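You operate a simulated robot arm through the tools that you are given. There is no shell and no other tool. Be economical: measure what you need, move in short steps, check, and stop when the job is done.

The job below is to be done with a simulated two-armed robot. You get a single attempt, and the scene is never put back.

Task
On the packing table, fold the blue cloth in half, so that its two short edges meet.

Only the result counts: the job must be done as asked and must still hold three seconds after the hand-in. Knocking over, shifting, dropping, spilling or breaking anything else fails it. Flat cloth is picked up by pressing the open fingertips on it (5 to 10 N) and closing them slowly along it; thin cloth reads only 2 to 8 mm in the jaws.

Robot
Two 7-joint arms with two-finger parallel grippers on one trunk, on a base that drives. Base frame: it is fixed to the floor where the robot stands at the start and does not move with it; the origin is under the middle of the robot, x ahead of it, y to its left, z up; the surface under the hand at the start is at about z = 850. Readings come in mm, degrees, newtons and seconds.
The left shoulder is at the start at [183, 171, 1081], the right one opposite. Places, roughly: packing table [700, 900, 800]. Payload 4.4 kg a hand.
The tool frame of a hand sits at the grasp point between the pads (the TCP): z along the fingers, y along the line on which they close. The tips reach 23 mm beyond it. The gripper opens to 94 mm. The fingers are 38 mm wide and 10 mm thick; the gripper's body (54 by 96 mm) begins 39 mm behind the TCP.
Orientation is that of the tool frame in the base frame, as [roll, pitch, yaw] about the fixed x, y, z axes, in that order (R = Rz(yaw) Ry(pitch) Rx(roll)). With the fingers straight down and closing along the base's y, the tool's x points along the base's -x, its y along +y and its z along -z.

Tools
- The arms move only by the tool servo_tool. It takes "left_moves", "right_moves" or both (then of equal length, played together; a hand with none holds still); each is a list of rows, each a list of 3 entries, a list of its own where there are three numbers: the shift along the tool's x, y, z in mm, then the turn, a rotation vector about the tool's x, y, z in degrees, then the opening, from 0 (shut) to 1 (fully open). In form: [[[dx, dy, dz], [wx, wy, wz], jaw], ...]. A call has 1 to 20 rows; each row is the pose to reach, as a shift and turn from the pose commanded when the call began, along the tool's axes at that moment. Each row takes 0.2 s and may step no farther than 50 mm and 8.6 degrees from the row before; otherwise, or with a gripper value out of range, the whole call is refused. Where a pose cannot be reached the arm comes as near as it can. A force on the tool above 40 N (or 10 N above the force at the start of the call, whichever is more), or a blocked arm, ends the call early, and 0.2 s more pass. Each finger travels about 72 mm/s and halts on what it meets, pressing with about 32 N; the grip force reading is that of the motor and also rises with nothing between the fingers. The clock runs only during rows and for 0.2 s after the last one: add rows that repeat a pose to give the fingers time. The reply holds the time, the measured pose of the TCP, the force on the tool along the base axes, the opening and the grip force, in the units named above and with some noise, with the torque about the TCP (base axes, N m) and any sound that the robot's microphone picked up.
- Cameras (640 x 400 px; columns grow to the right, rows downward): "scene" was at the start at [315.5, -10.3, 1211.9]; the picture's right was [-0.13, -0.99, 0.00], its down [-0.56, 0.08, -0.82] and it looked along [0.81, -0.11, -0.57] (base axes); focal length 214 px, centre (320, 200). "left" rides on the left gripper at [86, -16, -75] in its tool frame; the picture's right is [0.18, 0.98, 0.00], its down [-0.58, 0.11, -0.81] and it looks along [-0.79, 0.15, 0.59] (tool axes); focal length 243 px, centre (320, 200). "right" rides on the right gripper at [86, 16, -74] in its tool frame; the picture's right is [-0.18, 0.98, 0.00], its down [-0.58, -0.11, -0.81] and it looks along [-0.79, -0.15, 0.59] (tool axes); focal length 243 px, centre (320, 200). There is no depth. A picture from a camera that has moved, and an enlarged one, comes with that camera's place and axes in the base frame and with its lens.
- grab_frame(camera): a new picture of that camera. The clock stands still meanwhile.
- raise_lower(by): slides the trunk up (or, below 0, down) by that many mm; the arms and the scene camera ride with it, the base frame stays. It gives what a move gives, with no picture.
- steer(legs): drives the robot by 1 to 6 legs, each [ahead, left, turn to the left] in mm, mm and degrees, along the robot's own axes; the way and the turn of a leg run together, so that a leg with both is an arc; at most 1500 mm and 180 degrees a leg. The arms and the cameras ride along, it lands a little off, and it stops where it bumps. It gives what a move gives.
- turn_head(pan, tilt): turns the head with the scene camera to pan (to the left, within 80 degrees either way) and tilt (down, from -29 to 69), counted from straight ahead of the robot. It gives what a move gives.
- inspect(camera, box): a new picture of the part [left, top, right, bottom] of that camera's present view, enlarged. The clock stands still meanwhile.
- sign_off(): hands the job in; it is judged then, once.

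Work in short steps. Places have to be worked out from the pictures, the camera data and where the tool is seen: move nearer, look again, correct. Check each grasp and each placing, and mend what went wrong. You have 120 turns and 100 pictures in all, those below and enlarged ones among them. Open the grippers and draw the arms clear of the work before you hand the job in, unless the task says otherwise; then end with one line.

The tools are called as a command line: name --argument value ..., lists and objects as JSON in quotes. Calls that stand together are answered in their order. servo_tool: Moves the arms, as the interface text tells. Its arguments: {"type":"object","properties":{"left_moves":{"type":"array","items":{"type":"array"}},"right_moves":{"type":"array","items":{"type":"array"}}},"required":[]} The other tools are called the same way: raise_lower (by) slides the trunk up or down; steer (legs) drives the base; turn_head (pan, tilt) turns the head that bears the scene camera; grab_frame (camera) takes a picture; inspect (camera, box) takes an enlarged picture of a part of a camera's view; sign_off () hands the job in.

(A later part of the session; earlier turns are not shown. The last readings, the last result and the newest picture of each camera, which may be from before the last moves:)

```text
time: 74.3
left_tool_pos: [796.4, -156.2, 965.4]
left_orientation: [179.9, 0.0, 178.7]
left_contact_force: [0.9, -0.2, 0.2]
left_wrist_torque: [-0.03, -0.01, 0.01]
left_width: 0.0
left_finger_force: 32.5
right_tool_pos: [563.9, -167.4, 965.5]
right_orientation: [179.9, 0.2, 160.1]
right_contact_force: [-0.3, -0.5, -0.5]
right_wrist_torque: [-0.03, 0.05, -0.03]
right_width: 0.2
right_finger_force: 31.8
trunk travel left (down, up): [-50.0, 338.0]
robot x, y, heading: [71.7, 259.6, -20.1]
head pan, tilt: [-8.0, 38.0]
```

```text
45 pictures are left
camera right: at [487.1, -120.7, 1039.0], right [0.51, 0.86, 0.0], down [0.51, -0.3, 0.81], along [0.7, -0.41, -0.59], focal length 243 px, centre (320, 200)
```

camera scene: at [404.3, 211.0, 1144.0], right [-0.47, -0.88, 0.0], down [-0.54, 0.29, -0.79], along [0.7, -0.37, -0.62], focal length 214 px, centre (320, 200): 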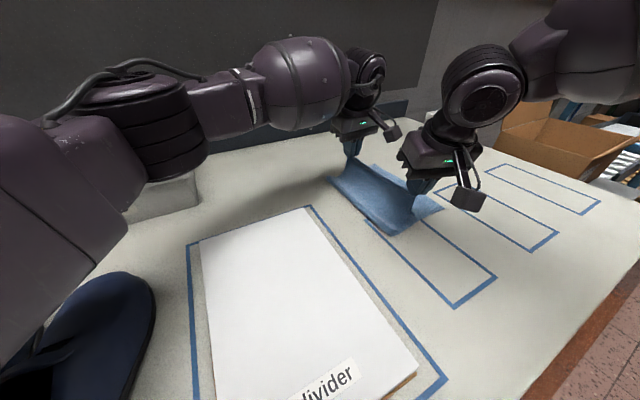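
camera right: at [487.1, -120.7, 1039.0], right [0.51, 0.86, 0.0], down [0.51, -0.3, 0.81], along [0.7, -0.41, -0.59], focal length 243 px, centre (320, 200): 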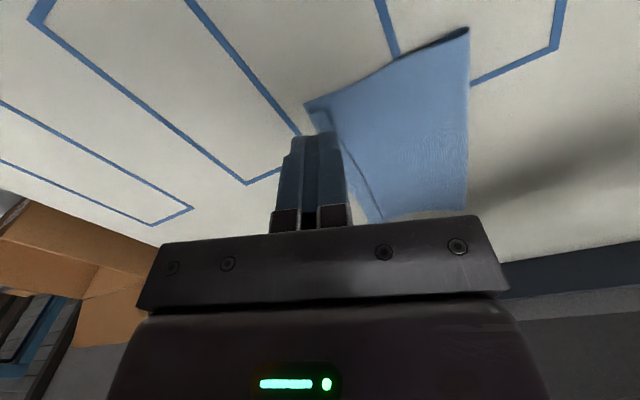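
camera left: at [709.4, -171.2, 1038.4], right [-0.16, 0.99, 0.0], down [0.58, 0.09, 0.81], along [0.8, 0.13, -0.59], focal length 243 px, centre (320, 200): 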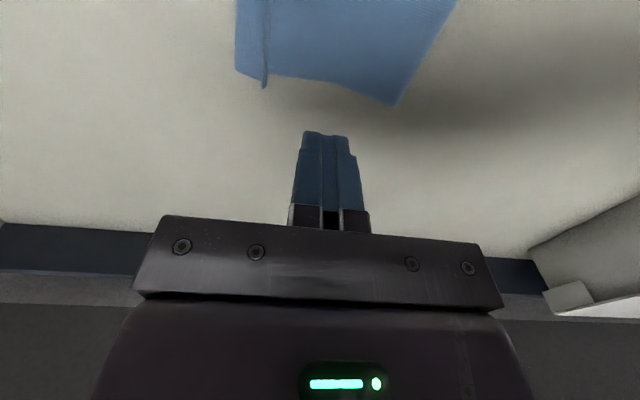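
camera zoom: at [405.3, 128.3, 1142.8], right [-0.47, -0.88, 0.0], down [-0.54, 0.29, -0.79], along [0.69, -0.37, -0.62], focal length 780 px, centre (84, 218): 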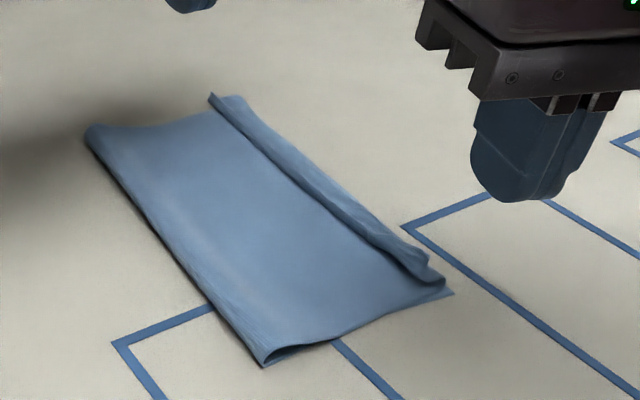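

The whole folded cloth slid about 33 mm toward -y and the flap is still up, so the fingers were pushing too low. I'll shift the base 40 mm to -y for reach, then sweep higher to tip the flap over and press it down.

steer --legs '[[14, -38, 0]]'

inspect --camera "left" --box '[220, 0, 480, 120]'

inspect --camera "right" --box '[280, 0, 520, 220]'

```text
time: 75.4
left_tool_pos: [796.2, -198.3, 966.1]
left_orientation: [-180.0, 0.2, 178.6]
left_contact_force: [-0.8, 0.0, 0.7]
left_wrist_torque: [0.04, -0.01, 0.0]
left_width: 0.0
left_finger_force: 32.1
right_tool_pos: [563.4, -208.1, 967.4]
right_orientation: [179.9, 0.4, 160.2]
right_contact_force: [-0.3, -0.1, 0.6]
right_wrist_torque: [0.02, 0.02, -0.01]
right_width: 0.0
right_finger_force: 31.8
trunk travel left (down, up): [-50.0, 338.0]
robot x, y, heading: [73.3, 223.7, -20.2]
head pan, tilt: [-8.0, 38.0]
```

```text
2.46 times, centred on (350, 60) of left
camera zoom: at [708.2, -211.8, 1040.1], right [-0.16, 0.99, 0.0], down [0.58, 0.09, 0.81], along [0.8, 0.13, -0.59], focal length 597 px, centre (246, 545)
```

zoom: 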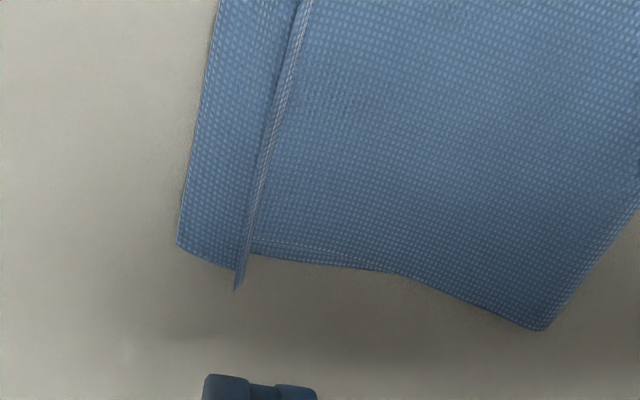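

```text
1.82 times, centred on (400, 110) of right
camera zoom: at [486.2, -161.0, 1040.2], right [0.51, 0.86, 0.0], down [0.5, -0.3, 0.81], along [0.7, -0.41, -0.59], focal length 441 px, centre (174, 364)
```

zoom: 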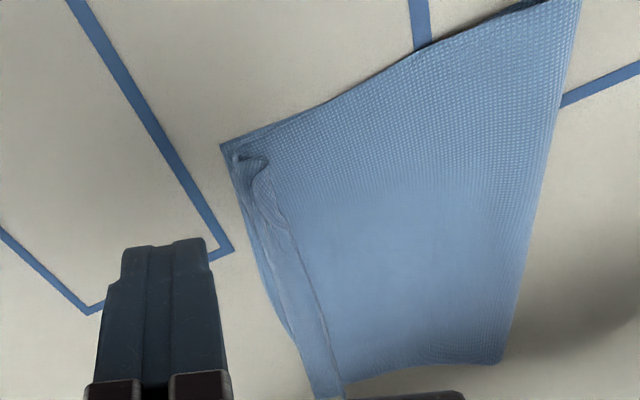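

At the far end the flap now stands upright about 20 mm inside the bottom edge. I'll sweep both ends with fingertips about 9 mm above the table, then press down past the crease.

servo_tool --left_moves '[[[0, 17, 0], [0, 0, 0], 0], [[0, 34, 30], [0, 0, 0], 0], [[0, 34, 60], [0, 0, 0], 0], [[0, 34, 82], [0, 0, 0], 0], [[0, 26, 82], [0, 0, 0], 0], [[0, 16, 82], [0, 0, 0], 0], [[0, 6, 82], [0, 0, 0], 0], [[0, -4, 82], [0, 0, 0], 0], [[0, -14, 83], [0, 0, 0], 0], [[0, -20, 85], [0, 0, 0], 0], [[0, -20, 88], [0, 0, 0], 0], [[0, -20, 90], [0, 0, 0], 0], [[0, -20, 90], [0, 0, 0], 0]]' --right_moves '[[[-13, 35, 0], [0, 0, 0], 0], [[-27, 69, 30], [0, 0, 0], 0], [[-27, 69, 60], [0, 0, 0], 0], [[-27, 69, 86], [0, 0, 0], 0], [[-30, 61, 86], [0, 0, 0], 0], [[-33, 51, 86], [0, 0, 0], 0], [[-37, 41, 86], [0, 0, 0], 0], [[-40, 32, 86], [0, 0, 0], 0], [[-43, 22, 87], [0, 0, 0], 0], [[-45, 18, 89], [0, 0, 0], 0], [[-45, 18, 91], [0, 0, 0], 0], [[-45, 18, 92], [0, 0, 0], 0], [[-45, 18, 92], [0, 0, 0], 0]]'

grab_frame --camera "left"

inspect --camera "scene" --box '[300, 130, 480, 250]'

```text
time: 78.2
left_tool_pos: [795.5, -218.1, 876.6]
left_orientation: [-180.0, 0.1, 178.6]
left_contact_force: [0.1, 1.6, 0.6]
left_wrist_torque: [-0.01, 0.01, 0.0]
left_width: 0.1
left_finger_force: 32.1
right_tool_pos: [612.5, -204.1, 875.0]
right_orientation: [180.0, 0.5, 160.2]
right_contact_force: [-0.9, -0.5, 0.4]
right_wrist_torque: [-0.03, 0.02, 0.01]
right_width: 0.0
right_finger_force: 31.5
trunk travel left (down, up): [-50.0, 338.0]
robot x, y, heading: [69.6, 223.0, -20.0]
head pan, tilt: [-8.0, 38.0]
```

```text
42 pictures are left
camera left: at [708.1, -231.5, 950.5], right [-0.16, 0.99, 0.0], down [0.58, 0.09, 0.81], along [0.8, 0.13, -0.59], focal length 243 px, centre (320, 200)
```

left: 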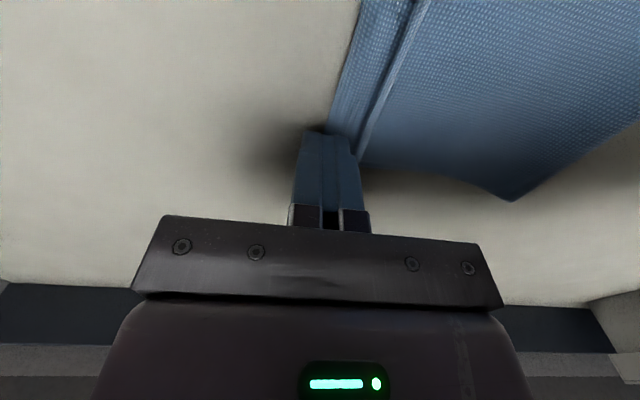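

```text
3.33 times, centred on (390, 190) of scene
camera zoom: at [404.1, 88.4, 1143.7], right [-0.47, -0.88, 0.0], down [-0.54, 0.29, -0.79], along [0.7, -0.37, -0.62], focal length 715 px, centre (87, 233)
```

zoom: 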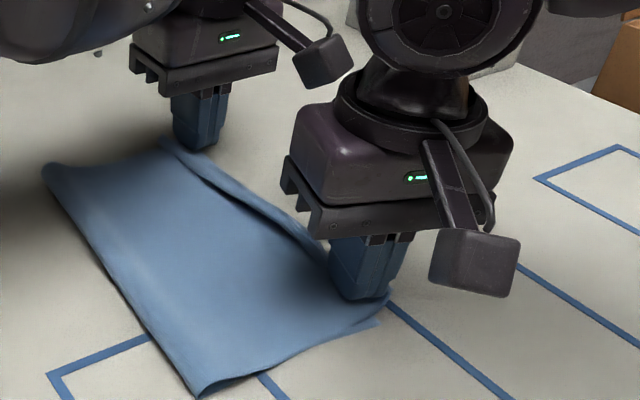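

servo_tool --left_moves '[[[0, -2, -15], [0, 0, 0], 0], [[0, -2, -45], [0, 0, 0], 0], [[0, 10, -80], [0, 0, 0], 0], [[0, 10, -80], [0, 0, 0], 0]]' --right_moves '[[[0, -2, -15], [0, 0, 0], 0], [[10, -2, -45], [0, 0, 0], 0], [[40, 0, -80], [0, 0, 0], 0], [[40, 0, -80], [0, 0, 0], 0]]'

inspect --camera "left" --box '[220, 0, 520, 130]'

inspect --camera "right" --box '[280, 0, 520, 220]'

inspect --camera "scene" --box '[300, 150, 430, 250]'

```text
time: 79.2
left_tool_pos: [796.9, -207.2, 954.1]
left_orientation: [179.9, 0.0, 178.6]
left_contact_force: [0.5, -0.6, -0.4]
left_wrist_torque: [-0.01, 0.03, 0.0]
left_width: 0.0
left_finger_force: 32.0
right_tool_pos: [574.3, -192.4, 953.9]
right_orientation: [-179.9, 0.2, 160.0]
right_contact_force: [0.9, -0.7, -0.3]
right_wrist_torque: [-0.02, 0.03, -0.02]
right_width: 0.2
right_finger_force: 32.0
trunk travel left (down, up): [-50.0, 338.0]
robot x, y, heading: [71.1, 222.4, -20.2]
head pan, tilt: [-8.0, 38.0]
```

```text
2.13 times, centred on (370, 65) of left
camera zoom: at [709.3, -222.3, 1028.5], right [-0.16, 0.99, 0.0], down [0.58, 0.09, 0.81], along [0.8, 0.13, -0.59], focal length 518 px, centre (213, 488)
```

zoom: 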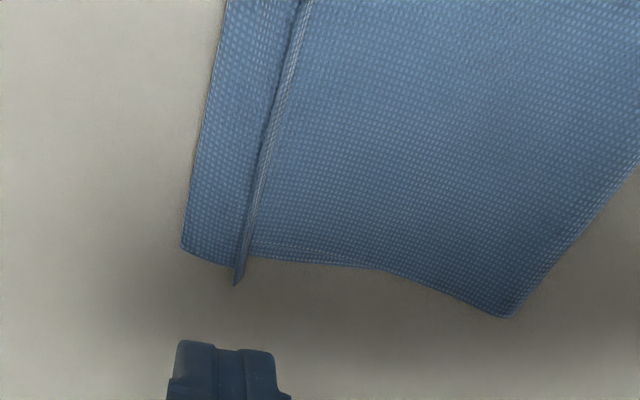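

```text
1.82 times, centred on (400, 110) of right
camera zoom: at [497.5, -145.6, 1027.5], right [0.51, 0.86, 0.0], down [0.51, -0.3, 0.81], along [0.7, -0.41, -0.59], focal length 441 px, centre (174, 364)
```

zoom: 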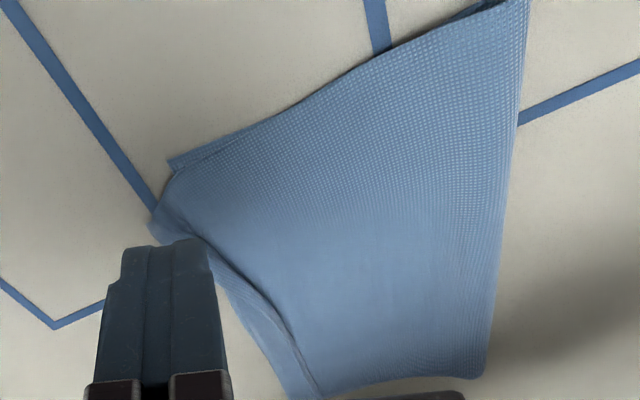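

```text
4.00 times, centred on (365, 200) of scene
camera zoom: at [405.3, 87.6, 1142.8], right [-0.47, -0.88, 0.0], down [-0.54, 0.29, -0.79], along [0.69, -0.37, -0.62], focal length 858 px, centre (140, 200)
```

zoom: 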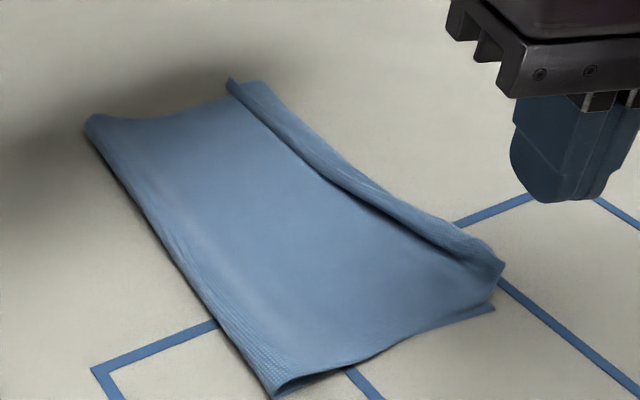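

The near end flipped over to -y. At the far end the flap still stands upright near y≈-194, so I'll pinch it with the left hand, roll the hand 40° toward -y to lean it over, and then release.

servo_tool --left_moves '[[[0, 7, 0], [0, 0, 0], 0.15], [[0, 14, 20], [0, 0, 0], 0.25], [[0, 14, 45], [0, 0, 0], 0.25], [[0, 14, 65], [0, 0, 0], 0.25], [[0, 14, 76], [0, 0, 0], 0.25], [[0, 14, 76], [0, 0, 0], 0.18], [[0, 14, 76], [0, 0, 0], 0.1], [[0, 14, 76], [0, 0, 0], 0.03], [[0, 14, 76], [0, 0, 0], 0], [[0, 14, 76], [0, 0, 0], 0]]'

grab_frame --camera "left"

```text
time: 81.4
left_tool_pos: [795.1, -194.2, 879.8]
left_orientation: [-180.0, 0.2, 178.6]
left_contact_force: [-0.9, 0.0, -0.4]
left_wrist_torque: [-0.01, -0.02, 0.01]
left_width: 1.8
left_finger_force: 31.3
right_tool_pos: [574.4, -191.4, 955.9]
right_orientation: [179.9, 0.4, 160.2]
right_contact_force: [-0.4, -0.1, 0.2]
right_wrist_torque: [0.0, -0.01, 0.02]
right_width: 0.0
right_finger_force: 31.8
trunk travel left (down, up): [-50.0, 338.0]
robot x, y, heading: [73.7, 222.4, -20.3]
head pan, tilt: [-8.0, 38.0]
```

```text
37 pictures are left
camera left: at [708.7, -208.1, 954.0], right [-0.16, 0.99, 0.0], down [0.58, 0.09, 0.81], along [0.8, 0.13, -0.59], focal length 243 px, centre (320, 200)
```

left: 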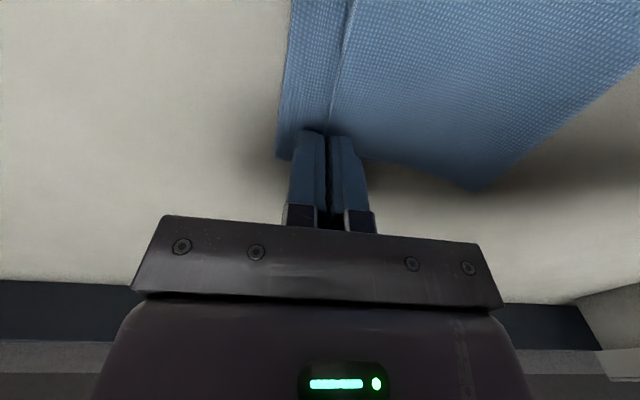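

The flap is pinched (1.8 mm). Now rolling the left hand 40° about its tips with a small -y pull.

servo_tool --left_moves '[[[0, -5, 0], [-8, 0, 0], 0], [[0, -10, 1], [-16, 0, 0], 0], [[0, -15, 2.5], [-24, 0, 0], 0], [[0, -20, 4], [-32, 0, 0], 0], [[0, -24, 6], [-40, 0, 0], 0], [[0, -24, 6], [-40, 0, 0], 0]]'

grab_frame --camera "left"

inspect --camera "scene" --box '[300, 130, 460, 250]'

```text
time: 82.4
left_tool_pos: [859.3, -117.2, 927.6]
left_orientation: [153.5, 1.9, -171.9]
left_contact_force: [0.2, 0.4, 1.0]
left_wrist_torque: [-0.06, 0.01, 0.01]
left_width: 2.0
left_finger_force: 32.3
left hand out of reach, approached as far as the arm can: row 3, 4
right_tool_pos: [573.7, -190.4, 955.8]
right_orientation: [179.9, 0.5, 160.2]
right_contact_force: [0.9, -0.2, 0.2]
right_wrist_torque: [-0.04, -0.03, 0.02]
right_width: 0.0
right_finger_force: 32.1
trunk travel left (down, up): [-50.0, 338.0]
robot x, y, heading: [69.5, 220.4, -19.9]
head pan, tilt: [-8.0, 38.0]
stopped in row 4 (left hand): the arm was blocked; the commanded pose is now the measured one
```

```text
36 pictures are left
camera left: at [778.0, -176.1, 984.4], right [-0.32, 0.84, 0.43], down [0.59, -0.18, 0.79], along [0.74, 0.51, -0.44], focal length 243 px, centre (320, 200)
```

left: 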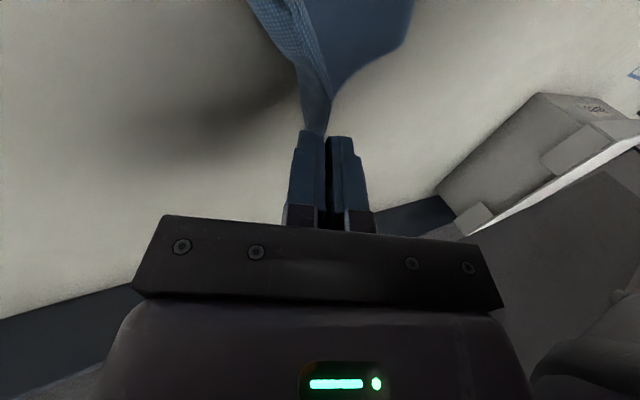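

```text
3.33 times, centred on (380, 190) of scene
camera zoom: at [404.1, 88.9, 1143.8], right [-0.47, -0.88, 0.0], down [-0.54, 0.29, -0.79], along [0.7, -0.37, -0.62], focal length 715 px, centre (120, 233)
```

zoom: 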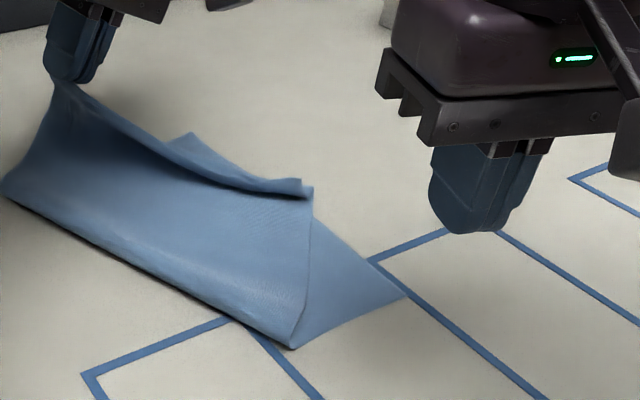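

The left arm couldn't hold that tilt and jumped back, dragging the top layer with it, but it still grips the far corner. I'll bring it back upright over the bottom far corner.

servo_tool --left_moves '[[[8, -7, -5], [3, 0, 1.2], 0], [[17, -15, -10], [7, 0, 2.4], 0], [[25, -22, -15], [10, 0, 3.6], 0], [[33, -29, -20], [13, 0, 4.8], 0], [[41, -36, -25], [16.5, 0, 6], 0], [[50, -44, -30], [20, 0, 7.2], 0], [[58, -51, -35], [23, 0, 8.4], 0], [[66, -58, -39], [26.5, 0, 9.5], 0], [[66, -58, -39], [26.5, 0, 9.5], 0]]'

inspect --camera "scene" --box '[300, 110, 460, 250]'

grab_frame --camera "left"

```text
time: 84.4
left_tool_pos: [795.5, -199.3, 932.9]
left_orientation: [179.9, -0.5, 178.0]
left_contact_force: [0.4, 0.1, -0.2]
left_wrist_torque: [0.04, -0.03, 0.01]
left_width: 1.4
left_finger_force: 31.5
right_tool_pos: [572.0, -192.3, 956.1]
right_orientation: [180.0, 0.4, 160.1]
right_contact_force: [-0.2, 0.7, 0.2]
right_wrist_torque: [0.0, -0.01, 0.05]
right_width: 0.1
right_finger_force: 32.2
trunk travel left (down, up): [-50.0, 338.0]
robot x, y, heading: [71.2, 214.8, -20.0]
head pan, tilt: [-8.0, 38.0]
```

```text
2.86 times, centred on (380, 180) of scene
camera zoom: at [404.0, 88.2, 1143.7], right [-0.47, -0.88, 0.0], down [-0.54, 0.29, -0.79], along [0.7, -0.37, -0.62], focal length 613 px, centre (149, 257)
```

zoom: 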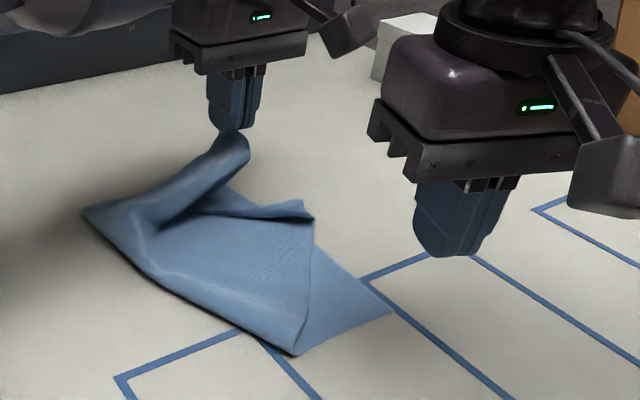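

```text
33 pictures are left
camera left: at [708.4, -213.5, 1008.2], right [-0.15, 0.99, 0.0], down [0.59, 0.09, 0.8], along [0.79, 0.12, -0.6], focal length 243 px, centre (320, 200)
```

left: 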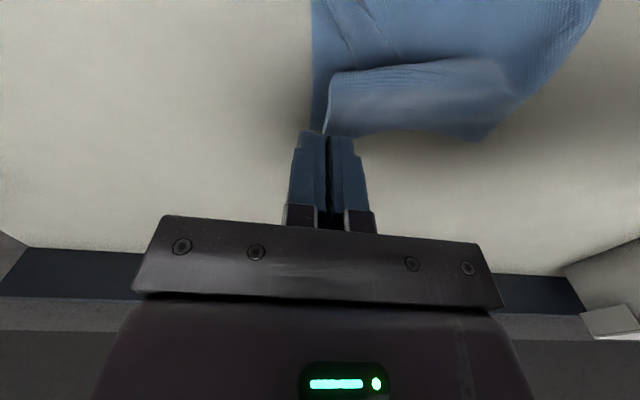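

The far corner is still held and back over the bottom far corner. I'll lower the left and keep holding, and withdraw the right a bit for a clear view of the near corner.

servo_tool --left_moves '[[[-2, -2, 15], [0, 0, 0], 0], [[-5, -5, 30], [0, 0, 0], 0], [[-6, -7, 46], [0, 0, 0], 0], [[-6, -7, 46], [0, 0, 0], 0]]' --right_moves '[[[10, -10, -10], [0, 0, 0], 0.1], [[20, -20, -20], [0, 0, 0], 0.2], [[40, -30, -30], [0, 0, 0], 0.3], [[40, -30, -30], [0, 0, 0], 0.35]]'

inspect --camera "scene" --box '[300, 130, 460, 250]'

grab_frame --camera "right"

```text
time: 85.4
left_tool_pos: [801.4, -206.7, 887.2]
left_orientation: [179.8, -0.4, 178.0]
left_contact_force: [-0.8, 0.3, -0.4]
left_wrist_torque: [0.03, 0.0, 0.0]
left_width: 1.5
left_finger_force: 32.0
right_tool_pos: [524.2, -205.9, 984.3]
right_orientation: [179.8, 0.3, 160.1]
right_contact_force: [-1.1, 0.5, -0.4]
right_wrist_torque: [0.02, -0.02, -0.04]
right_width: 33.2
right_finger_force: 0.1
trunk travel left (down, up): [-50.0, 338.0]
robot x, y, heading: [70.0, 225.6, -19.9]
head pan, tilt: [-8.0, 38.0]
```

```text
3.33 times, centred on (380, 190) of scene
camera zoom: at [404.1, 88.4, 1143.7], right [-0.47, -0.88, 0.0], down [-0.54, 0.29, -0.79], along [0.7, -0.37, -0.62], focal length 715 px, centre (120, 233)
```

zoom: 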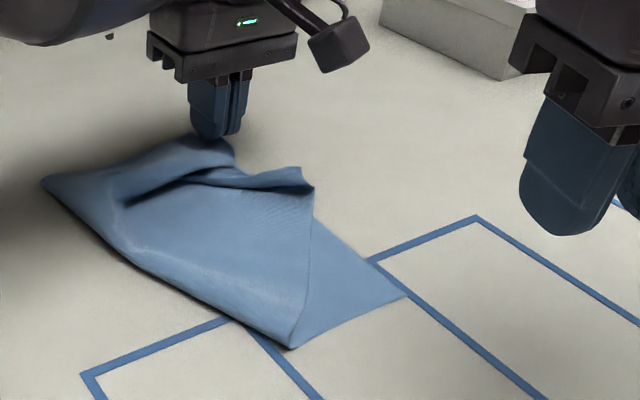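

```text
31 pictures are left
camera right: at [448.3, -159.7, 1058.3], right [0.51, 0.86, 0.0], down [0.5, -0.3, 0.81], along [0.7, -0.41, -0.59], focal length 243 px, centre (320, 200)
```

right: 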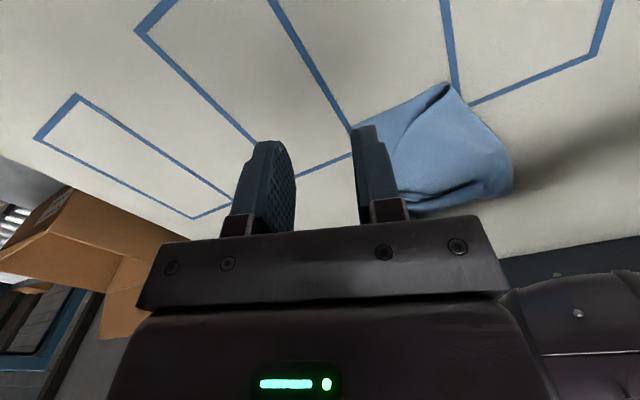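

The near top corner got pulled to about [705,-222]. The left hand's camera bracket blocks the right from reaching it, so I'll release the far corner here and withdraw the left.

servo_tool --left_moves '[[[0, -2, 4], [0, 0, 0], 0], [[0, -4, 8], [0, 0, 0], 0], [[0, -4, 8], [0, 0, 0], 0.08], [[0, -4, 8], [0, 0, 0], 0.16], [[0, -4, 8], [0, 0, 0], 0.22], [[0, -4, -10], [0, 0, 0], 0.22], [[0, -4, -50], [0, 0, 0], 0.22], [[10, 30, -90], [0, 0, 0], 0.22], [[20, 75, -110], [0, 0, 0], 0.22], [[30, 120, -120], [0, 0, 0], 0.22], [[30, 165, -120], [0, 0, 0], 0.22], [[30, 165, -120], [0, 0, 0], 0.22]]'

inspect --camera "scene" --box '[300, 130, 460, 250]'

grab_frame --camera "left"

```text
refused: row 8 steps farther than a row can; nothing moved
```

```text
3.33 times, centred on (380, 190) of scene
camera zoom: at [404.1, 88.4, 1143.7], right [-0.47, -0.88, 0.0], down [-0.54, 0.29, -0.79], along [0.7, -0.37, -0.62], focal length 715 px, centre (120, 233)
```

zoom: 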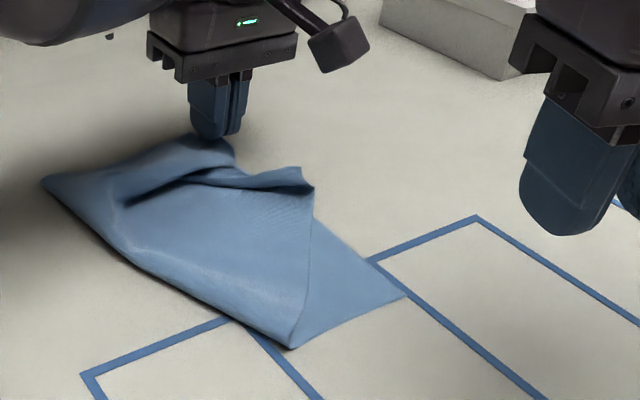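

```text
29 pictures are left
camera left: at [714.2, -220.3, 961.1], right [-0.15, 0.99, 0.0], down [0.59, 0.09, 0.8], along [0.79, 0.12, -0.6], focal length 243 px, centre (320, 200)
```

left: 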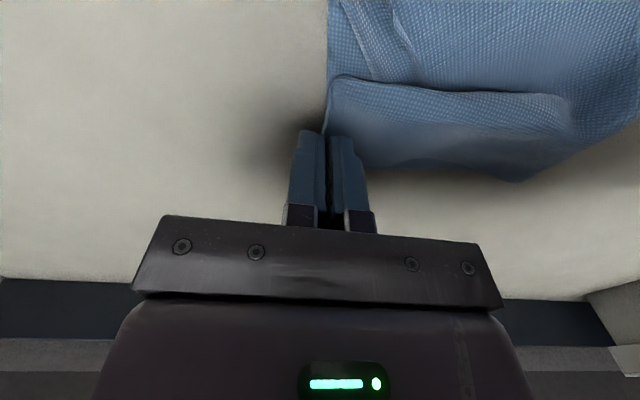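

servo_tool --left_moves '[[[0, -2, 4], [0, 0, 0], 0], [[0, -4, 8], [0, 0, 0], 0], [[0, -4, 8], [0, 0, 0], 0.08], [[0, -4, 8], [0, 0, 0], 0.16], [[0, -4, 8], [0, 0, 0], 0.22], [[0, -4, -10], [0, 0, 0], 0.22], [[0, -4, -50], [0, 0, 0], 0.22], [[5, 20, -85], [0, 0, 0], 0.22], [[15, 60, -105], [0, 0, 0], 0.22], [[25, 100, -120], [0, 0, 0], 0.22], [[30, 145, -120], [0, 0, 0], 0.22], [[30, 165, -120], [0, 0, 0], 0.22]]' --right_moves '[[[0, 0, 0], [0, 0, 0], 0.35], [[0, 0, 0], [0, 0, 0], 0.35], [[0, 0, 0], [0, 0, 0], 0.35], [[0, 0, 0], [0, 0, 0], 0.35], [[0, 0, 0], [0, 0, 0], 0.35], [[0, 0, 0], [0, 0, 0], 0.35], [[0, 0, 0], [0, 0, 0], 0.35], [[0, 0, 0], [0, 0, 0], 0.35], [[-35, -5, 5], [0, 0, 0], 0.35], [[-70, -10, 10], [0, 0, 0], 0.35], [[-105, -10, 15], [0, 0, 0], 0.35], [[-130, -10, 20], [0, 0, 0], 0.35]]'

grab_frame --camera "right"

```text
time: 88.0
left_tool_pos: [776.1, -40.5, 1005.7]
left_orientation: [179.8, -0.4, 178.1]
left_contact_force: [-0.5, 0.7, -0.5]
left_wrist_torque: [-0.03, -0.04, 0.01]
left_width: 20.9
left_finger_force: 0.1
right_tool_pos: [644.2, -259.4, 966.1]
right_orientation: [180.0, 0.4, 160.1]
right_contact_force: [0.8, -0.1, -0.4]
right_wrist_torque: [-0.02, -0.01, -0.02]
right_width: 32.7
right_finger_force: 0.2
trunk travel left (down, up): [-50.0, 338.0]
robot x, y, heading: [68.5, 224.3, -19.9]
head pan, tilt: [-8.0, 38.0]
```

```text
28 pictures are left
camera right: at [567.9, -213.2, 1039.6], right [0.51, 0.86, 0.0], down [0.5, -0.3, 0.81], along [0.7, -0.41, -0.59], focal length 243 px, centre (320, 200)
```

right: 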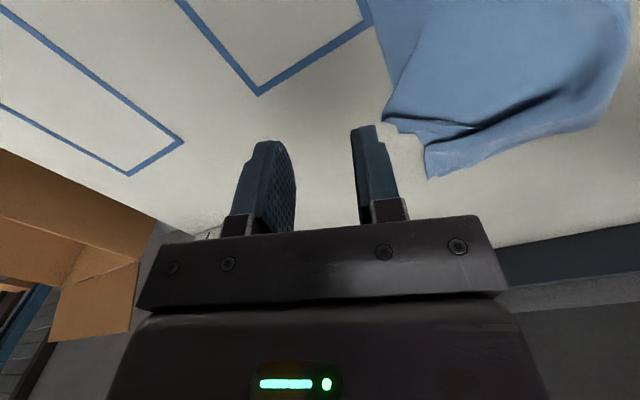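

The near top corner sticks out about 22 mm past the bottom edge at roughly [708,-231], so it can be pinched alone. The left arm reaches it better, so I'll retract the right and bring the left over.

servo_tool --left_moves '[[[0, 0, 0], [0, 0, 0], 0.28], [[0, 0, 0], [0, 0, 0], 0.28], [[13, -40, 10], [0, 0, 0], 0.28], [[26, -80, 25], [0, 0, 0], 0.28], [[39, -120, 45], [0, 0, 0], 0.28], [[53, -155, 70], [0, 0, 0], 0.28], [[53, -190, 95], [0, 0, 0], 0.28], [[53, -190, 106], [0, 0, 0], 0.28], [[53, -190, 106], [0, 0, 0], 0.28]]' --right_moves '[[[40, -10, -15], [0, 0, 0], 0.35], [[80, -20, -30], [0, 0, 0], 0.35], [[120, -30, -40], [0, 0, 0], 0.35], [[160, -40, -40], [0, 0, 0], 0.35], [[200, -50, -40], [0, 0, 0], 0.35], [[220, -60, -40], [0, 0, 0], 0.35], [[220, -60, -40], [0, 0, 0], 0.35], [[220, -60, -40], [0, 0, 0], 0.35], [[220, -60, -40], [0, 0, 0], 0.35]]'

grab_frame --camera "left"

grab_frame --camera "scene"

```text
time: 90.0
left_tool_pos: [715.9, -228.2, 900.5]
left_orientation: [179.8, -0.4, 178.0]
left_contact_force: [0.5, 0.2, -0.7]
left_wrist_torque: [-0.04, -0.01, 0.02]
left_width: 26.4
left_finger_force: 0.1
right_tool_pos: [418.5, -241.4, 1004.4]
right_orientation: [179.8, 0.4, 160.1]
right_contact_force: [-0.1, -0.1, -0.3]
right_wrist_torque: [-0.02, -0.01, -0.02]
right_width: 32.9
right_finger_force: 0.1
trunk travel left (down, up): [-50.0, 338.0]
robot x, y, heading: [74.4, 222.9, -20.1]
head pan, tilt: [-8.0, 38.0]
```

```text
27 pictures are left
camera left: at [630.0, -242.3, 975.5], right [-0.15, 0.99, 0.0], down [0.59, 0.09, 0.8], along [0.79, 0.12, -0.6], focal length 243 px, centre (320, 200)
```

left: 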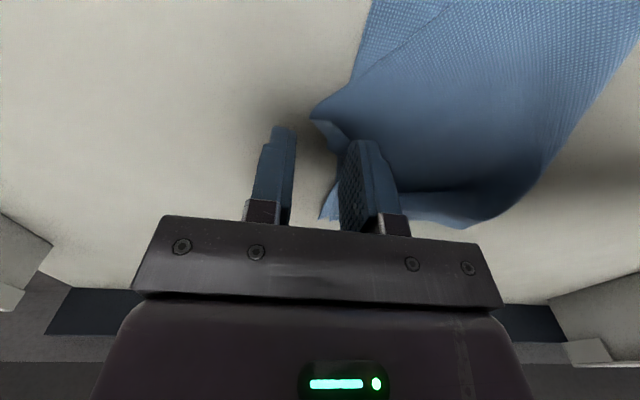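

```text
26 pictures are left
camera scene: at [403.9, 88.2, 1143.8], right [-0.47, -0.88, 0.0], down [-0.54, 0.29, -0.79], along [0.7, -0.37, -0.62], focal length 214 px, centre (320, 200)
```

scene: 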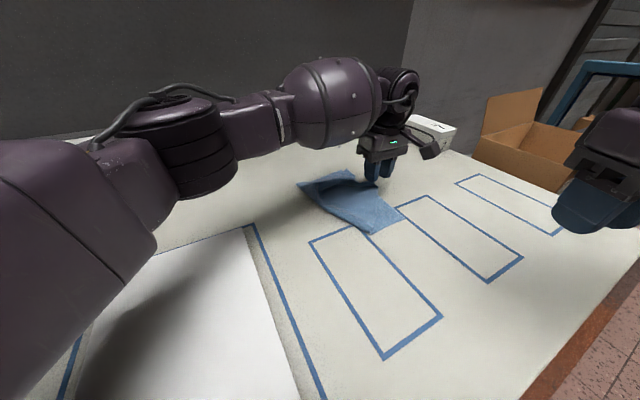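

The corner tip lies between the fingers, outside the bottom edge. I'll shift slightly and lower to feel for contact.

servo_tool --left_moves '[[[-5, -3, 8], [0, 0, 0], 0.28], [[-8, -3, 16], [0, 0, 0], 0.28], [[-8, -3, 22], [0, 0, 0], 0.28], [[-8, -3, 24], [0, 0, 0], 0.28], [[-8, -3, 26], [0, 0, 0], 0.28], [[-8, -3, 26], [0, 0, 0], 0.28]]'

```text
time: 91.4
left_tool_pos: [725.5, -231.7, 876.3]
left_orientation: [180.0, -0.4, 178.1]
left_contact_force: [-0.2, 0.8, 2.4]
left_wrist_torque: [0.01, -0.02, 0.01]
left_width: 26.8
left_finger_force: 0.5
right_tool_pos: [416.8, -241.2, 1003.6]
right_orientation: [179.8, 0.3, 160.1]
right_contact_force: [-0.5, 0.4, 0.3]
right_wrist_torque: [-0.01, 0.02, 0.03]
right_width: 33.1
right_finger_force: 0.1
trunk travel left (down, up): [-50.0, 338.0]
robot x, y, heading: [68.3, 221.2, -20.3]
head pan, tilt: [-8.0, 38.0]
```

servo_tool --left_moves '[[[0, 0, 1], [0, 0, 0], 0.28], [[0, 0, 1.5], [0, 0, 0], 0.25], [[0, 0, 1.5], [0, 0, 0], 0.22], [[0, 0, 1.5], [0, 0, 0], 0.19], [[0, 0, 1.5], [0, 0, 0], 0.16], [[0, 0, 1.5], [0, 0, 0], 0.13], [[0, 0, 1.5], [0, 0, 0], 0.1], [[0, 0, 1.5], [0, 0, 0], 0.07], [[0, 0, 1.5], [0, 0, 0], 0.04], [[0, 0, 1.5], [0, 0, 0], 0], [[0, 0, 1.5], [0, 0, 0], 0], [[0, 0, -10], [0, 0, 0], 0], [[0, 0, -30], [0, 0, 0], 0], [[0, 0, -45], [0, 0, 0], 0], [[0, 0, -45], [0, 0, 0], 0]]'

inspect --camera "scene" --box '[290, 130, 430, 240]'

grab_frame --camera "left"

```text
time: 94.6
left_tool_pos: [725.3, -232.6, 918.2]
left_orientation: [179.9, -0.5, 177.9]
left_contact_force: [-0.8, 0.0, -0.1]
left_wrist_torque: [-0.02, 0.01, 0.05]
left_width: 1.0
left_finger_force: 32.2
right_tool_pos: [418.1, -240.3, 1004.8]
right_orientation: [179.9, 0.4, 160.0]
right_contact_force: [0.1, 0.4, 0.2]
right_wrist_torque: [0.01, 0.01, -0.03]
right_width: 33.0
right_finger_force: 0.1
trunk travel left (down, up): [-50.0, 338.0]
robot x, y, heading: [71.2, 218.8, -20.5]
head pan, tilt: [-8.0, 38.0]
```

```text
3.64 times, centred on (360, 185) of scene
camera zoom: at [404.2, 88.1, 1143.5], right [-0.47, -0.88, 0.0], down [-0.54, 0.29, -0.79], along [0.7, -0.37, -0.62], focal length 780 px, centre (174, 254)
```

zoom: 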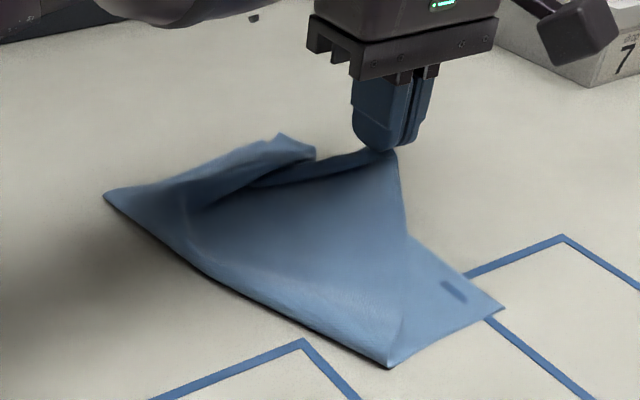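

```text
24 pictures are left
camera left: at [638.9, -246.1, 994.0], right [-0.15, 0.99, 0.01], down [0.59, 0.09, 0.8], along [0.79, 0.12, -0.6], focal length 243 px, centre (320, 200)
```

left: 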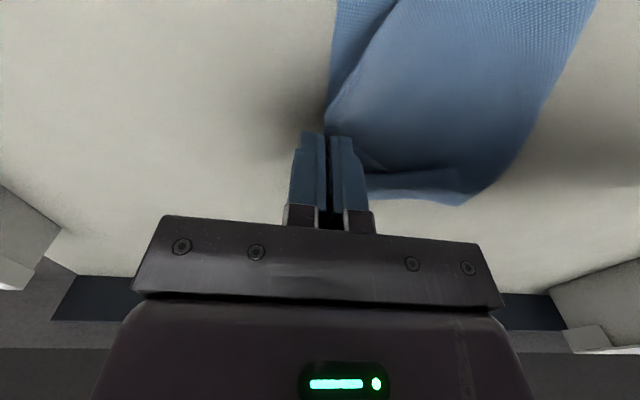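

The near top corner alone is held. The bottom near corner is at about [595,-230], so I'll carry the held corner there at this height and look.

servo_tool --left_moves '[[[24, 0, 0], [0, 0, 0], 0], [[48, 1, 0], [0, 0, 0], 0], [[72, 1, 0], [0, 0, 0], 0], [[96, 2, 0], [0, 0, 0], 0], [[118, 2, 0], [0, 0, 0], 0], [[118, 2, 15], [0, 0, 0], 0], [[118, 2, 15], [0, 0, 0], 0]]'

inspect --camera "scene" --box '[290, 130, 450, 250]'

grab_frame --camera "left"

```text
time: 96.2
left_tool_pos: [606.3, -226.6, 905.5]
left_orientation: [179.8, -0.4, 178.0]
left_contact_force: [0.9, 1.0, 0.2]
left_wrist_torque: [0.01, 0.0, 0.02]
left_width: 0.8
left_finger_force: 32.4
right_tool_pos: [417.9, -240.4, 1004.7]
right_orientation: [179.9, 0.4, 160.1]
right_contact_force: [0.4, 0.0, 0.2]
right_wrist_torque: [-0.02, -0.01, 0.0]
right_width: 32.8
right_finger_force: 0.0
trunk travel left (down, up): [-50.0, 338.0]
robot x, y, heading: [68.4, 223.6, -20.2]
head pan, tilt: [-8.0, 38.0]
```

```text
3.33 times, centred on (370, 190) of scene
camera zoom: at [403.7, 88.3, 1143.9], right [-0.47, -0.88, 0.0], down [-0.54, 0.29, -0.79], along [0.7, -0.37, -0.62], focal length 715 px, centre (153, 233)
```

zoom: 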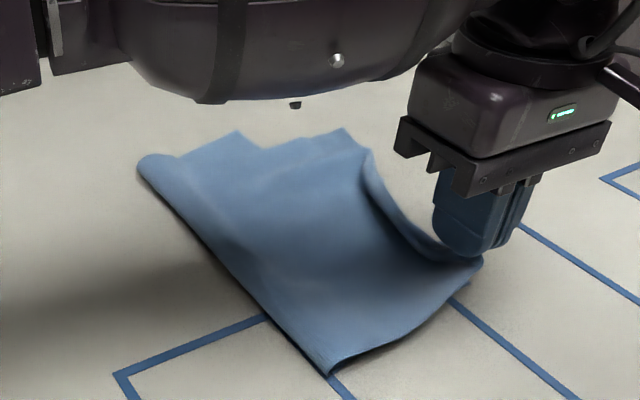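

```text
22 pictures are left
camera left: at [520.0, -240.2, 980.8], right [-0.15, 0.99, 0.0], down [0.59, 0.09, 0.8], along [0.79, 0.12, -0.6], focal length 243 px, centre (320, 200)
```

left: 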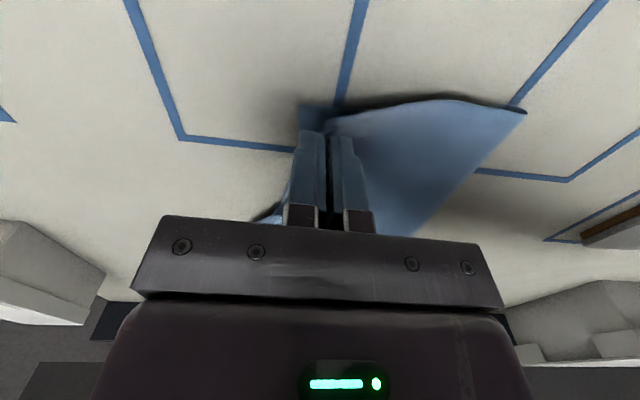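

The near part is restored. The bottom near corner shows at about [604,-238], so I'll adjust to [612,-233], lower, release and rise.

servo_tool --left_moves '[[[-3, -3, 9], [0, 0, 0], 0], [[-6, -6, 18], [0, 0, 0], 0], [[-6, -6, 27], [0, 0, 0], 0], [[-6, -6, 27], [0, 0, 0], 0.04], [[-6, -6, 27], [0, 0, 0], 0.08], [[-6, -6, 27], [0, 0, 0], 0.12], [[-6, -6, 27], [0, 0, 0], 0.16], [[-6, -6, 10], [0, 0, 0], 0.2], [[-6, -6, -30], [0, 0, 0], 0.2], [[-10, 0, -70], [0, 0, 0], 0.2], [[-10, 40, -95], [0, 0, 0], 0.2], [[-10, 80, -95], [0, 0, 0], 0.2], [[-10, 120, -95], [0, 0, 0], 0.2], [[-10, 120, -95], [0, 0, 0], 0.2]]'

inspect --camera "scene" --box '[290, 130, 450, 250]'

```text
time: 99.2
left_tool_pos: [621.1, -107.8, 1000.0]
left_orientation: [179.8, -0.4, 178.0]
left_contact_force: [-0.1, 0.4, -0.1]
left_wrist_torque: [0.03, 0.02, 0.02]
left_width: 18.9
left_finger_force: 0.2
right_tool_pos: [419.1, -241.8, 1004.3]
right_orientation: [179.9, 0.4, 160.1]
right_contact_force: [0.2, -0.6, 0.2]
right_wrist_torque: [0.0, -0.01, 0.0]
right_width: 32.9
right_finger_force: 0.1
trunk travel left (down, up): [-50.0, 338.0]
robot x, y, heading: [74.4, 219.5, -20.2]
head pan, tilt: [-8.0, 38.0]
```

```text
3.33 times, centred on (370, 190) of scene
camera zoom: at [404.0, 87.9, 1143.6], right [-0.47, -0.88, 0.0], down [-0.54, 0.29, -0.79], along [0.69, -0.37, -0.62], focal length 715 px, centre (153, 233)
```

zoom: 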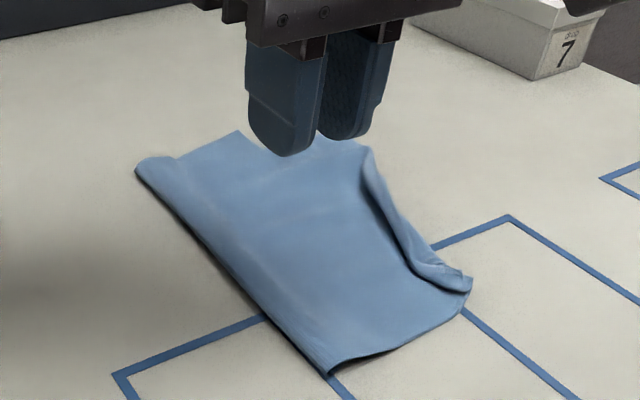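

Near end is much better. I'll move the left hand to look at the far end.

servo_tool --left_moves '[[[-35, -20, -10], [0, 0, 0], 0.2], [[-70, -40, -20], [0, 0, 0], 0.2], [[-105, -60, -30], [0, 0, 0], 0.2], [[-115, -80, -30], [0, 0, 0], 0.2], [[-115, -90, -30], [0, 0, 0], 0.2]]'

inspect --camera "left" --box '[200, 0, 520, 200]'

```text
time: 100.4
left_tool_pos: [734.1, -201.6, 1028.0]
left_orientation: [179.8, -0.5, 178.0]
left_contact_force: [0.4, -0.5, -0.1]
left_wrist_torque: [-0.01, 0.01, 0.03]
left_width: 18.7
left_finger_force: 0.1
right_tool_pos: [417.8, -240.8, 1003.9]
right_orientation: [179.9, 0.4, 160.1]
right_contact_force: [-0.2, -0.2, 0.5]
right_wrist_torque: [0.0, -0.01, -0.03]
right_width: 32.8
right_finger_force: 0.1
trunk travel left (down, up): [-50.0, 338.0]
robot x, y, heading: [73.1, 222.1, -20.2]
head pan, tilt: [-8.0, 38.0]
```

```text
2.00 times, centred on (360, 100) of left
camera zoom: at [647.3, -215.1, 1103.6], right [-0.15, 0.99, 0.0], down [0.59, 0.09, 0.8], along [0.79, 0.12, -0.6], focal length 485 px, centre (240, 400)
```

zoom: 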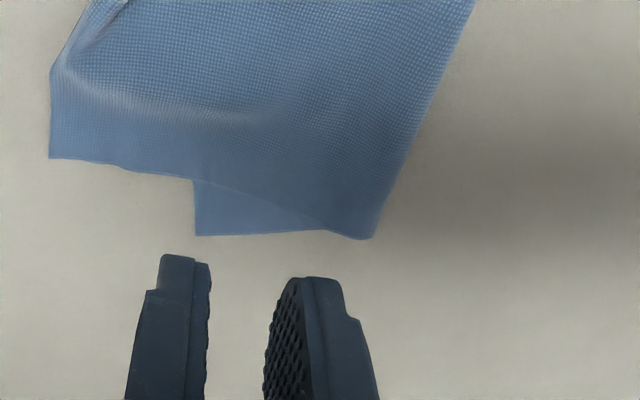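

The far end needs more work: the top far corner overshoots to about [788,-294], while the bottom far corner is at [823,-216]. The fold there sits 40 mm off. That top corner lies flat and alone, so I'll move the base -60 mm in y for reach and approach it.

steer --legs '[[20, -56, 0]]'

```text
time: 101.5
left_tool_pos: [733.2, -260.2, 1028.2]
left_orientation: [179.8, -0.4, 177.9]
left_contact_force: [-0.1, 0.5, -0.4]
left_wrist_torque: [0.03, -0.03, 0.03]
left_width: 18.8
left_finger_force: 0.1
right_tool_pos: [417.1, -301.6, 1003.7]
right_orientation: [179.9, 0.3, 160.2]
right_contact_force: [-0.4, -0.3, -0.3]
right_wrist_torque: [0.03, 0.01, 0.03]
right_width: 33.2
right_finger_force: 0.0
trunk travel left (down, up): [-50.0, 338.0]
robot x, y, heading: [70.5, 162.7, -19.9]
head pan, tilt: [-8.0, 38.0]
```

servo_tool --left_moves '[[[-10, -7, 32], [0, 0, 0], 0.2], [[-20, -14, 64], [0, 0, 0], 0.2], [[-30, -21, 96], [0, 0, 0], 0.2], [[-40, -29, 120], [0, 0, 0], 0.2], [[-40, -29, 128], [0, 0, 0], 0.2], [[-40, -29, 128], [0, 0, 0], 0.2]]'

grab_frame --camera "left"

```text
time: 102.9
left_tool_pos: [771.6, -289.7, 899.0]
left_orientation: [179.8, -0.4, 178.0]
left_contact_force: [-0.1, -0.2, 0.0]
left_wrist_torque: [0.01, -0.01, -0.01]
left_width: 18.5
left_finger_force: 0.1
right_tool_pos: [418.0, -300.4, 1004.3]
right_orientation: [179.9, 0.4, 160.1]
right_contact_force: [-0.8, 0.0, 0.1]
right_wrist_torque: [-0.01, 0.03, 0.0]
right_width: 32.7
right_finger_force: 0.1
trunk travel left (down, up): [-50.0, 338.0]
robot x, y, heading: [68.6, 163.2, -20.3]
head pan, tilt: [-8.0, 38.0]
```

```text
19 pictures are left
camera left: at [685.6, -304.3, 975.1], right [-0.15, 0.99, 0.0], down [0.59, 0.09, 0.8], along [0.79, 0.12, -0.6], focal length 243 px, centre (320, 200)
```

left: 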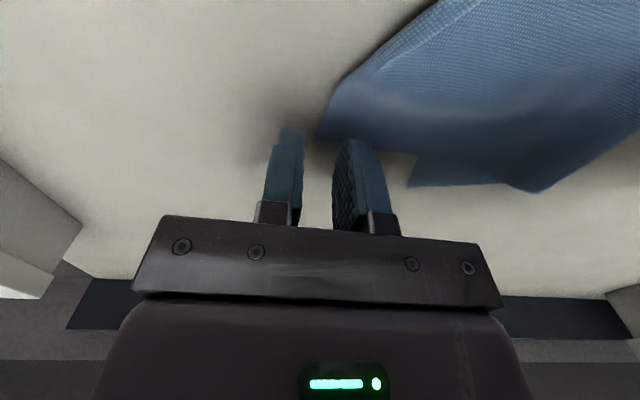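

The corner is at about [785,-290], right between the fingers. Lowering to contact.

servo_tool --left_moves '[[[0, 2, 10], [0, 0, 0], 0.2], [[0, 2, 18], [0, 0, 0], 0.2], [[0, 2, 22], [0, 0, 0], 0.2], [[0, 2, 24], [0, 0, 0], 0.2], [[0, 2, 25], [0, 0, 0], 0.2], [[0, 2, 25], [0, 0, 0], 0.2]]'

```text
time: 104.3
left_tool_pos: [770.6, -289.0, 874.2]
left_orientation: [179.8, -0.5, 178.0]
left_contact_force: [0.5, -0.4, -0.1]
left_wrist_torque: [0.0, -0.01, 0.0]
left_width: 18.9
left_finger_force: 0.1
right_tool_pos: [417.6, -300.0, 1004.7]
right_orientation: [179.9, 0.5, 160.2]
right_contact_force: [-0.6, -0.1, 0.1]
right_wrist_torque: [0.0, 0.01, 0.03]
right_width: 33.0
right_finger_force: 0.0
trunk travel left (down, up): [-50.0, 338.0]
robot x, y, heading: [66.9, 163.6, -20.2]
head pan, tilt: [-8.0, 38.0]
```

servo_tool --left_moves '[[[0, 1, 0.5], [0, 0, 0], 0.2], [[0, 1, 1], [0, 0, 0], 0.2], [[0, 1, 1], [0, 0, 0], 0.2]]'

```text
time: 105.1
left_tool_pos: [770.7, -287.1, 874.7]
left_orientation: [179.8, -0.3, 178.0]
left_contact_force: [0.6, 0.2, 1.1]
left_wrist_torque: [-0.01, -0.03, -0.01]
left_width: 18.8
left_finger_force: 0.1
right_tool_pos: [416.9, -300.9, 1004.1]
right_orientation: [180.0, 0.4, 160.1]
right_contact_force: [-0.2, 0.7, -0.4]
right_wrist_torque: [-0.02, -0.01, 0.0]
right_width: 32.7
right_finger_force: 0.1
trunk travel left (down, up): [-50.0, 338.0]
robot x, y, heading: [73.5, 160.3, -20.2]
head pan, tilt: [-8.0, 38.0]
```

Light contact at 1.1 N. I'll press 0.8 mm more, close slowly, and lift 30 mm.

servo_tool --left_moves '[[[0, 0, 0.8], [0, 0, 0], 0.2], [[0, 0, 0.8], [0, 0, 0], 0.17], [[0, 0, 0.8], [0, 0, 0], 0.14], [[0, 0, 0.8], [0, 0, 0], 0.11], [[0, 0, 0.8], [0, 0, 0], 0.08], [[0, 0, 0.8], [0, 0, 0], 0.05], [[0, 0, 0.8], [0, 0, 0], 0.02], [[0, 0, 0.8], [0, 0, 0], 0], [[0, 0, 0.8], [0, 0, 0], 0], [[0, 0, -10], [0, 0, 0], 0], [[0, 0, -30], [0, 0, 0], 0], [[0, 0, -30], [0, 0, 0], 0]]'

grab_frame --camera "left"

```text
time: 107.7
left_tool_pos: [771.0, -288.2, 903.1]
left_orientation: [179.8, -0.6, 178.0]
left_contact_force: [-0.1, -0.4, 0.4]
left_wrist_torque: [-0.01, 0.0, 0.01]
left_width: 0.0
left_finger_force: 31.8
right_tool_pos: [417.7, -300.7, 1005.2]
right_orientation: [180.0, 0.3, 160.1]
right_contact_force: [0.1, -0.6, 0.0]
right_wrist_torque: [-0.02, 0.0, -0.01]
right_width: 32.8
right_finger_force: 0.0
trunk travel left (down, up): [-50.0, 338.0]
robot x, y, heading: [71.5, 165.8, -20.2]
head pan, tilt: [-8.0, 38.0]
```

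```text
18 pictures are left
camera left: at [684.9, -301.7, 978.4], right [-0.15, 0.99, 0.01], down [0.59, 0.09, 0.8], along [0.79, 0.12, -0.6], focal length 243 px, centre (320, 200)
```

left: 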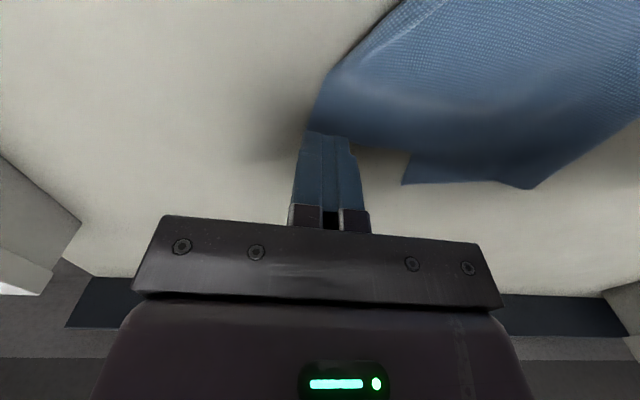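

The jaws closed empty. I'll retry with a wider opening and more cloth under the inner finger, checking the press force first.

servo_tool --left_moves '[[[0, 3, 0], [0, 0, 0], 0.2], [[0, 3, 15], [0, 0, 0], 0.35], [[0, 3, 28], [0, 0, 0], 0.35], [[0, 3, 31], [0, 0, 0], 0.35], [[0, 3, 31.3], [0, 0, 0], 0.35], [[0, 3, 31.3], [0, 0, 0], 0.35]]'

```text
time: 109.1
left_tool_pos: [772.2, -284.9, 874.7]
left_orientation: [179.9, -0.5, 178.1]
left_contact_force: [1.0, 0.1, 6.6]
left_wrist_torque: [0.1, -0.08, -0.01]
left_width: 32.6
left_finger_force: 0.1
right_tool_pos: [416.8, -300.4, 1005.0]
right_orientation: [179.8, 0.4, 160.1]
right_contact_force: [0.6, 1.3, -0.5]
right_wrist_torque: [0.01, -0.01, 0.03]
right_width: 32.9
right_finger_force: 0.1
trunk travel left (down, up): [-50.0, 338.0]
robot x, y, heading: [70.5, 161.0, -20.3]
head pan, tilt: [-8.0, 38.0]
```

Pressing at 6.6 N on the inner finger's side. Closing slowly with a slight extra press.

servo_tool --left_moves '[[[0, 0, 0.3], [0, 0, 0], 0.33], [[0, 0, 0.3], [0, 0, 0], 0.3], [[0, 0, 0.3], [0, 0, 0], 0.27], [[0, 0, 0.3], [0, 0, 0], 0.24], [[0, 0, 0.3], [0, 0, 0], 0.21], [[0, 0, 0.3], [0, 0, 0], 0.18], [[0, 0, 0.3], [0, 0, 0], 0.15], [[0, 0, 0.3], [0, 0, 0], 0.12], [[0, 0, 0.3], [0, 0, 0], 0.09], [[0, 0, 0.3], [0, 0, 0], 0.06], [[0, 0, 0.3], [0, 0, 0], 0.03], [[0, 0, 0.3], [0, 0, 0], 0], [[0, 0, 0.3], [0, 0, 0], 0], [[0, 0, -10], [0, 0, 0], 0], [[0, 0, -30], [0, 0, 0], 0], [[0, 0, -30], [0, 0, 0], 0]]'

```text
time: 112.5
left_tool_pos: [771.7, -283.7, 901.8]
left_orientation: [179.8, -0.5, 178.0]
left_contact_force: [-0.3, -0.2, 0.9]
left_wrist_torque: [0.03, -0.01, -0.01]
left_width: 2.1
left_finger_force: 31.9
right_tool_pos: [417.2, -300.7, 1004.2]
right_orientation: [179.9, 0.4, 160.1]
right_contact_force: [0.0, 0.4, 0.2]
right_wrist_torque: [-0.02, 0.0, 0.0]
right_width: 33.0
right_finger_force: 0.1
trunk travel left (down, up): [-50.0, 338.0]
robot x, y, heading: [71.0, 160.5, -19.9]
head pan, tilt: [-8.0, 38.0]
```

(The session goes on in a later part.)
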